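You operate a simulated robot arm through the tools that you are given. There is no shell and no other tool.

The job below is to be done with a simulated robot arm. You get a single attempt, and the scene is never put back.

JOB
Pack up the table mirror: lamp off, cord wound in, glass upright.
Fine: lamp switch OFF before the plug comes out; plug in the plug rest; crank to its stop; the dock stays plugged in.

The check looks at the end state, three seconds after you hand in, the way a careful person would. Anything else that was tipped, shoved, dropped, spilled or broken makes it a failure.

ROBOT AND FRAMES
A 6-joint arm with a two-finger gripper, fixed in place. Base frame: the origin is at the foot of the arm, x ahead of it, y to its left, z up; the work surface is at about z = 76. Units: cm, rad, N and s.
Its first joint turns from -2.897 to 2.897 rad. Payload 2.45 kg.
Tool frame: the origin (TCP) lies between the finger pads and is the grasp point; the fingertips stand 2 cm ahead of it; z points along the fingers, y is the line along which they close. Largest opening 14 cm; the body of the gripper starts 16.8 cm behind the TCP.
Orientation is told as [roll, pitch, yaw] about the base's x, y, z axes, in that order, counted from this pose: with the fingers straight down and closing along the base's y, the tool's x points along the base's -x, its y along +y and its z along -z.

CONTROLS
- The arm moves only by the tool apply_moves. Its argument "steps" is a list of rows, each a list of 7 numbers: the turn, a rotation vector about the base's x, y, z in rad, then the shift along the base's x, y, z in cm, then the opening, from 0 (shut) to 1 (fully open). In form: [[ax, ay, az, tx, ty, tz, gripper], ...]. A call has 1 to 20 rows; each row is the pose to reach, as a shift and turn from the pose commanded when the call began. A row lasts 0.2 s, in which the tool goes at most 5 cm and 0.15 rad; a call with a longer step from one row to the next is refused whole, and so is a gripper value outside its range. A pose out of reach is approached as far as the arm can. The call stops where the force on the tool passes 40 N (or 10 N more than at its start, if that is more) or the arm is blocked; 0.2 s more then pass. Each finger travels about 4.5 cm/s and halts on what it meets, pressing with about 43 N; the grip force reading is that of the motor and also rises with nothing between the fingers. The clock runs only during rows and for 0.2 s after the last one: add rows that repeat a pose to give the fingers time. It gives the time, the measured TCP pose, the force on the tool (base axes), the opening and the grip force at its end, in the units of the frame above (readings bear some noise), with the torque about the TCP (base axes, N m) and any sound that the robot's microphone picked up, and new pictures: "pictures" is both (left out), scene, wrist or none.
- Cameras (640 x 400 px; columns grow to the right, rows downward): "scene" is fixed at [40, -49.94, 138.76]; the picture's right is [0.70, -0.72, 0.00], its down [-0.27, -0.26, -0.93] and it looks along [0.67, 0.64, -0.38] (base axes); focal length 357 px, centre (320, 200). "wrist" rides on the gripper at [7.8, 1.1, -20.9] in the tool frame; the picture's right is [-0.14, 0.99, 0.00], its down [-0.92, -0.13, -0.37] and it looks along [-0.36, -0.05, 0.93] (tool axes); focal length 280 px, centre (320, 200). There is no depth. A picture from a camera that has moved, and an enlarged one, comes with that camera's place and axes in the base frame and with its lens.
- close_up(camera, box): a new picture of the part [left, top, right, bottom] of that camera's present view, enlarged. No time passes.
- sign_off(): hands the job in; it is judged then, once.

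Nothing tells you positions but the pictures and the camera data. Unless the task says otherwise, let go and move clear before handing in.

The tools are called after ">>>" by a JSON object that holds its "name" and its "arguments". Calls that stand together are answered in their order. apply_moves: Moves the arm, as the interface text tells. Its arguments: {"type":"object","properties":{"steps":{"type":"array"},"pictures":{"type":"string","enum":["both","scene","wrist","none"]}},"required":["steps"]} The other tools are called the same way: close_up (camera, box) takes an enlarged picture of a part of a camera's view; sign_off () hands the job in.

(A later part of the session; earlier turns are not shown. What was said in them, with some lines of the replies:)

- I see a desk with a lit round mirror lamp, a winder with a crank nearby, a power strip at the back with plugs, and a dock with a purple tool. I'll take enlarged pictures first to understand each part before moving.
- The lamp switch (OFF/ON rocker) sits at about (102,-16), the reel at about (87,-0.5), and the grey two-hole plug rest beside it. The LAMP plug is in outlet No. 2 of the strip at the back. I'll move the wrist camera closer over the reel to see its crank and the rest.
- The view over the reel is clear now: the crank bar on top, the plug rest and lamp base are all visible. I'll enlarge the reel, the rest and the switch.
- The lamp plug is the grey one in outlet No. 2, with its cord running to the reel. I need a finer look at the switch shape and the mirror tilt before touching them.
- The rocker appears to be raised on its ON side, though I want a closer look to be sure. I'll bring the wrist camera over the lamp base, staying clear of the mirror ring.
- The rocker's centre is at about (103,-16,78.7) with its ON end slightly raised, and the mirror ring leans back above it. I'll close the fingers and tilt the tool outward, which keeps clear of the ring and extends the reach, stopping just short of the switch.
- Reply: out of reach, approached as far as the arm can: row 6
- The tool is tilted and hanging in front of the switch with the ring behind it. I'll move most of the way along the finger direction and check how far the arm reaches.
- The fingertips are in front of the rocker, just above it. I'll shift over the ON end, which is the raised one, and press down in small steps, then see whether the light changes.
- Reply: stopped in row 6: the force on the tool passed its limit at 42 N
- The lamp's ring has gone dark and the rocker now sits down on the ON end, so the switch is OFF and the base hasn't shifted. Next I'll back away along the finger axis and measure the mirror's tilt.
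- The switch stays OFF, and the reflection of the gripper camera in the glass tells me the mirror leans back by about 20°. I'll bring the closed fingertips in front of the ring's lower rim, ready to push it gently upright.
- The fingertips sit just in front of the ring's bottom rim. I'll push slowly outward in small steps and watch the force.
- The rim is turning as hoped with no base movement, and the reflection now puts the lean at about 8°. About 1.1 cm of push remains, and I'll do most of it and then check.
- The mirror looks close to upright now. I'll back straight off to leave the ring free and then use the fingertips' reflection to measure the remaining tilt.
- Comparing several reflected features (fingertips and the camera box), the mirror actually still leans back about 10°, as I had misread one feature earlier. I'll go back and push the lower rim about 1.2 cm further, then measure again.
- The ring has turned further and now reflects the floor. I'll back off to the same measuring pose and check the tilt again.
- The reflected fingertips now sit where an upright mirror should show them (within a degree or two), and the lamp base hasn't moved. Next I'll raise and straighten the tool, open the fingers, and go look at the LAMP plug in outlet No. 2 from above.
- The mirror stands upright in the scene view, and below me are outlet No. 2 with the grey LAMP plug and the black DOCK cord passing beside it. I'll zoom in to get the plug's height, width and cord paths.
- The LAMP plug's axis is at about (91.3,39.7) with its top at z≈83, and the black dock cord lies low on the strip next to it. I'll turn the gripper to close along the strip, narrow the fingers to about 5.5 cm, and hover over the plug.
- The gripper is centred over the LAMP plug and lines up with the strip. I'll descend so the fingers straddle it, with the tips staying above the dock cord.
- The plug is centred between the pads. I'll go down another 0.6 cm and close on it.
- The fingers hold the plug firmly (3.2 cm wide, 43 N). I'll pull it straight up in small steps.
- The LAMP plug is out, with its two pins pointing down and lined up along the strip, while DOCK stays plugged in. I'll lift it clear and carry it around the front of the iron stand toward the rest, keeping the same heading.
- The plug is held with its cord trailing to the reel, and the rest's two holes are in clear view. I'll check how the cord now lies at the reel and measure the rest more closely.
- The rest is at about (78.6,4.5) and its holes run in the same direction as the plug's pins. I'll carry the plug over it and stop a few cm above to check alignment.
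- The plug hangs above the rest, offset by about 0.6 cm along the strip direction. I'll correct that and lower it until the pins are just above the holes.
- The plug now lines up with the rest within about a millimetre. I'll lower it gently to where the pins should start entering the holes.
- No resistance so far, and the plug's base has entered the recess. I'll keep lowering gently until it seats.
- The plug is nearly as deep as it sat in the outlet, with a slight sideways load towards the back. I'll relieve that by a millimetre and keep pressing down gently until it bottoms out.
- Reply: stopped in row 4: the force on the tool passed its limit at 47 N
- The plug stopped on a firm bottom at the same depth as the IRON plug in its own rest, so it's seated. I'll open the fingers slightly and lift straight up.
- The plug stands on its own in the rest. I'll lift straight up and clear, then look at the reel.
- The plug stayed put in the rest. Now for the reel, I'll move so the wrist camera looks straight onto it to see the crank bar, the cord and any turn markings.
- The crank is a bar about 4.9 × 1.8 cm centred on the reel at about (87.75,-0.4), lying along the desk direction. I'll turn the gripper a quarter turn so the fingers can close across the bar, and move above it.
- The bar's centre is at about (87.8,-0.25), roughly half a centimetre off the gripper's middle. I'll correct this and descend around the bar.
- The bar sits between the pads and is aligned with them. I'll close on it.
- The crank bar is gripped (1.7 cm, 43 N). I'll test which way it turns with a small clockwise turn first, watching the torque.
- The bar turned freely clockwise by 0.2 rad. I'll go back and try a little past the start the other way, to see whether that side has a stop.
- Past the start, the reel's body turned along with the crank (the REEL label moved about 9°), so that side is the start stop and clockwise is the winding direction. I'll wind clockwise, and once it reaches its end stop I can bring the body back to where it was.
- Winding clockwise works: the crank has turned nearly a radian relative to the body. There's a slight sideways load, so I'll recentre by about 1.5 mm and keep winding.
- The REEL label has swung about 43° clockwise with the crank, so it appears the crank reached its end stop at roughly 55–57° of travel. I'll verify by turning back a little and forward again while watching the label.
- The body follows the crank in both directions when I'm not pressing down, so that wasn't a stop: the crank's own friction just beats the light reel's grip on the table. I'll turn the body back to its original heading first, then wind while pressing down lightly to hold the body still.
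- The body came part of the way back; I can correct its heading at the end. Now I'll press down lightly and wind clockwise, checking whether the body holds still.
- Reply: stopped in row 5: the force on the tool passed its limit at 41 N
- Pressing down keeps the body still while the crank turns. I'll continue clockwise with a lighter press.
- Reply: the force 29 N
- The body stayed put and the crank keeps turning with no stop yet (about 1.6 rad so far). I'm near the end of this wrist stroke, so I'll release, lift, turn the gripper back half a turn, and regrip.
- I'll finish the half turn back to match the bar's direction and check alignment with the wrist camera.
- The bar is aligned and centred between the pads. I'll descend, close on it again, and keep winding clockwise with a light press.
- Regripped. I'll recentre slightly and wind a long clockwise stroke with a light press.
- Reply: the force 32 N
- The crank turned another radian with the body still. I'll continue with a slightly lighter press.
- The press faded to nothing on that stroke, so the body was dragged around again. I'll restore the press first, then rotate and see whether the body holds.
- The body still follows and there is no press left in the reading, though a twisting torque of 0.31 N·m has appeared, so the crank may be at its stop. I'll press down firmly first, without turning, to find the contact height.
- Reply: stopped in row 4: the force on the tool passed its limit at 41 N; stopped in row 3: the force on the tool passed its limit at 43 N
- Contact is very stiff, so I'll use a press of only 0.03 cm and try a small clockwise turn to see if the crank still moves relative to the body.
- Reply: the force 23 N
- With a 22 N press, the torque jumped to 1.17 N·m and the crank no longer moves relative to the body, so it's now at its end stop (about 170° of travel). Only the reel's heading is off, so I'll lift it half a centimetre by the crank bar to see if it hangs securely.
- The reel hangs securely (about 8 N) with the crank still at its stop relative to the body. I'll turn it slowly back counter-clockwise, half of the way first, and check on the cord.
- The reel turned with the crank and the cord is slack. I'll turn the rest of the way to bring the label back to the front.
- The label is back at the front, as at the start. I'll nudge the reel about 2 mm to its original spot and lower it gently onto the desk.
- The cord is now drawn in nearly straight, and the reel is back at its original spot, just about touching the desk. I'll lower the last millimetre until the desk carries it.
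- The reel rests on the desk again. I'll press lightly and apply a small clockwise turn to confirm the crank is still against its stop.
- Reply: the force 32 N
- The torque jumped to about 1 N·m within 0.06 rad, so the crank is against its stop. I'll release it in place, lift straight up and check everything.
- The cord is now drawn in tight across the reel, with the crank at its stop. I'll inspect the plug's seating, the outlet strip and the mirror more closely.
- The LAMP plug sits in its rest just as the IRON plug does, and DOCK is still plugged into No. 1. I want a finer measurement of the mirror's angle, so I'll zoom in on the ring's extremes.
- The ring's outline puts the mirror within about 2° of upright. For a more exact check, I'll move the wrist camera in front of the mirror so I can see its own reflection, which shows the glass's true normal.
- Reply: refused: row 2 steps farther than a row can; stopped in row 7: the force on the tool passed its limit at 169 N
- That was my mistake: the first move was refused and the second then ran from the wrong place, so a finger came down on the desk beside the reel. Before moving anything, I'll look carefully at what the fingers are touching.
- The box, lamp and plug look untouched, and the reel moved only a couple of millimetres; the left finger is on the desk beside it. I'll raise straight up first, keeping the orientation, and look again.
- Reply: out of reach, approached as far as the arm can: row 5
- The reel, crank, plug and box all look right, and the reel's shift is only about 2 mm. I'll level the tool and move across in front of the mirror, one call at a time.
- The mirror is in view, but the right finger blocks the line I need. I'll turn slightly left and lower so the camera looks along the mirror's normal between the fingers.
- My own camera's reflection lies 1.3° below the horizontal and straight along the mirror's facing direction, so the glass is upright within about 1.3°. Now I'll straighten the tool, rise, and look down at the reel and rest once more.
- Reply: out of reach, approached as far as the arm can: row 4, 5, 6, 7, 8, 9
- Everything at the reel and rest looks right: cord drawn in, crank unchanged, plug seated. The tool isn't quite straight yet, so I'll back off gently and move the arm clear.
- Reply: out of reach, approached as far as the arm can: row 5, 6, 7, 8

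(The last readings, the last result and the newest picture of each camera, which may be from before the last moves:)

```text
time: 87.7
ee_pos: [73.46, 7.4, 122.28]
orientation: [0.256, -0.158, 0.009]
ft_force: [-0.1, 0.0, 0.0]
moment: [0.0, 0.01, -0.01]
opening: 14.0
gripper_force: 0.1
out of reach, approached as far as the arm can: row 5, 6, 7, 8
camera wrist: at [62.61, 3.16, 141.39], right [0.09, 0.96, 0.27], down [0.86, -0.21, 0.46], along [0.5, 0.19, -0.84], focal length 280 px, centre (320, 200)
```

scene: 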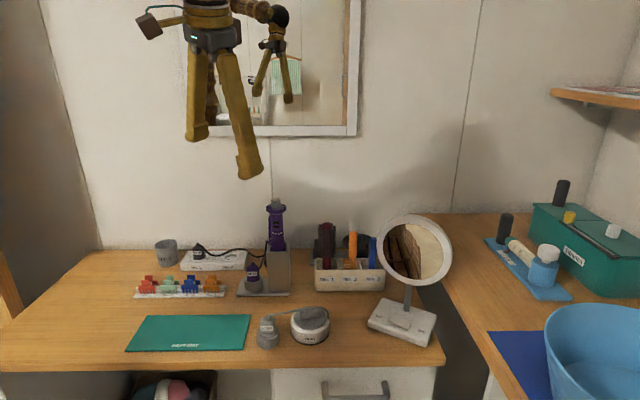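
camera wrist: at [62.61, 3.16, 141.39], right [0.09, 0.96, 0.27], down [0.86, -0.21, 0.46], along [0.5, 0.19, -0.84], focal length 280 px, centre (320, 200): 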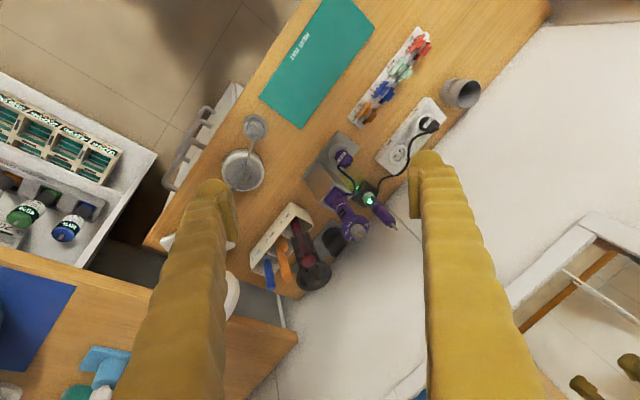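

The arm is clear and the whole desk is visible. I'll take a last close look at the switch, reel, rest and outlet strip before handing in.

>>> {"name": "close_up", "arguments": {"camera": "scene", "box": [250, 285, 450, 350]}}

>>> {"name": "close_up", "arguments": {"camera": "scene", "box": [130, 190, 400, 310]}}

>>> {"name": "close_up", "arguments": {"camera": "scene", "box": [280, 300, 340, 350]}}

```text
3.20 times, centred on (350, 318) of scene
camera zoom: at [40.0, -49.94, 138.76], right [0.7, -0.72, 0.0], down [-0.27, -0.26, -0.93], along [0.67, 0.64, -0.38], focal length 1142 px, centre (224, -176)
```

zoom: 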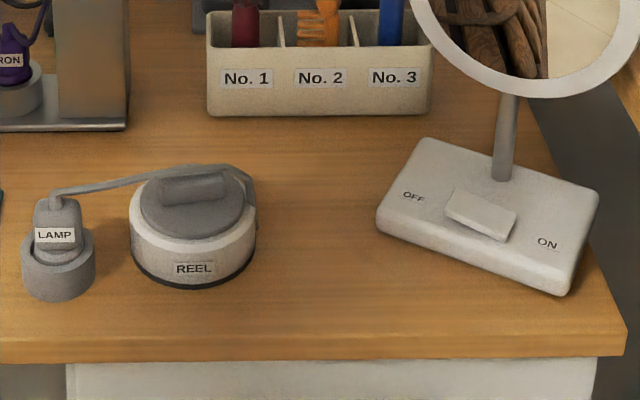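

```text
2.37 times, centred on (265, 250) of scene
camera zoom: at [40.0, -49.94, 138.76], right [0.7, -0.72, 0.0], down [-0.27, -0.26, -0.93], along [0.67, 0.64, -0.38], focal length 846 px, centre (450, 82)
```

zoom: 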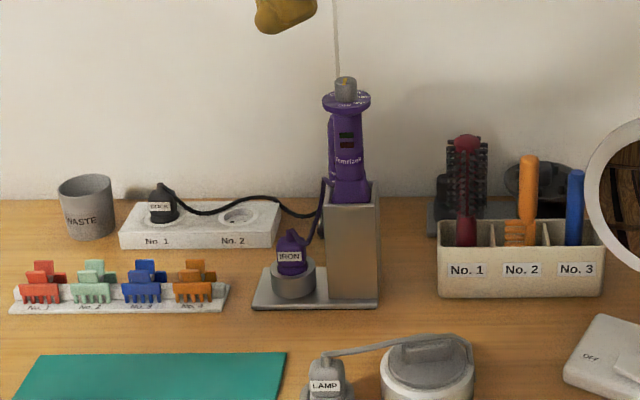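

```text
8.00 times, centred on (310, 325) of scene
camera zoom: at [40.0, -49.94, 138.76], right [0.7, -0.72, 0.0], down [-0.27, -0.26, -0.93], along [0.67, 0.64, -0.38], focal length 2855 px, centre (400, -800)
```

zoom: 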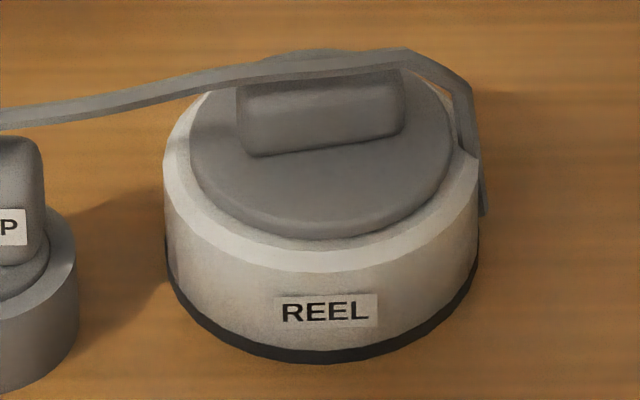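

The lamp is off with its switch at OFF, and the LAMP plug is seated in its rest. The cord is drawn in with the crank at its stop, the mirror is upright, and DOCK is still plugged in. The arm is clear and nothing else looks disturbed, so I'm handing in.

>>> {"name": "sign_off", "arguments": {}}

```text
The job is handed in.
```

The table mirror is packed up and I've handed the job in. I haven't had the check's result.

- **Lamp:** I pressed the switch to OFF and the light went out before I pulled the plug.
- **Plug:** the LAMP plug is seated in its plug rest. The DOCK plug stayed in outlet No. 1 throughout.
- **Cord:** it is wound in, and the crank is against its stop. When I pressed further it held firm.
- **Glass:** upright to within about 1.3°, measured from the camera's own reflection.

Two things went less cleanly:

- **Finger hit the desk:** late on, one move was refused and the next ran from the wrong place. A finger came down hard on the desk beside the reel, at about 169 N. I saw no damage to the desk, and the box, lamp and plug looked untouched. The reel shifted about 2 mm.
- **Reel turned while winding:** its body dragged round with the crank, so I lifted it slightly, turned it back to face front and set it down where it had been.
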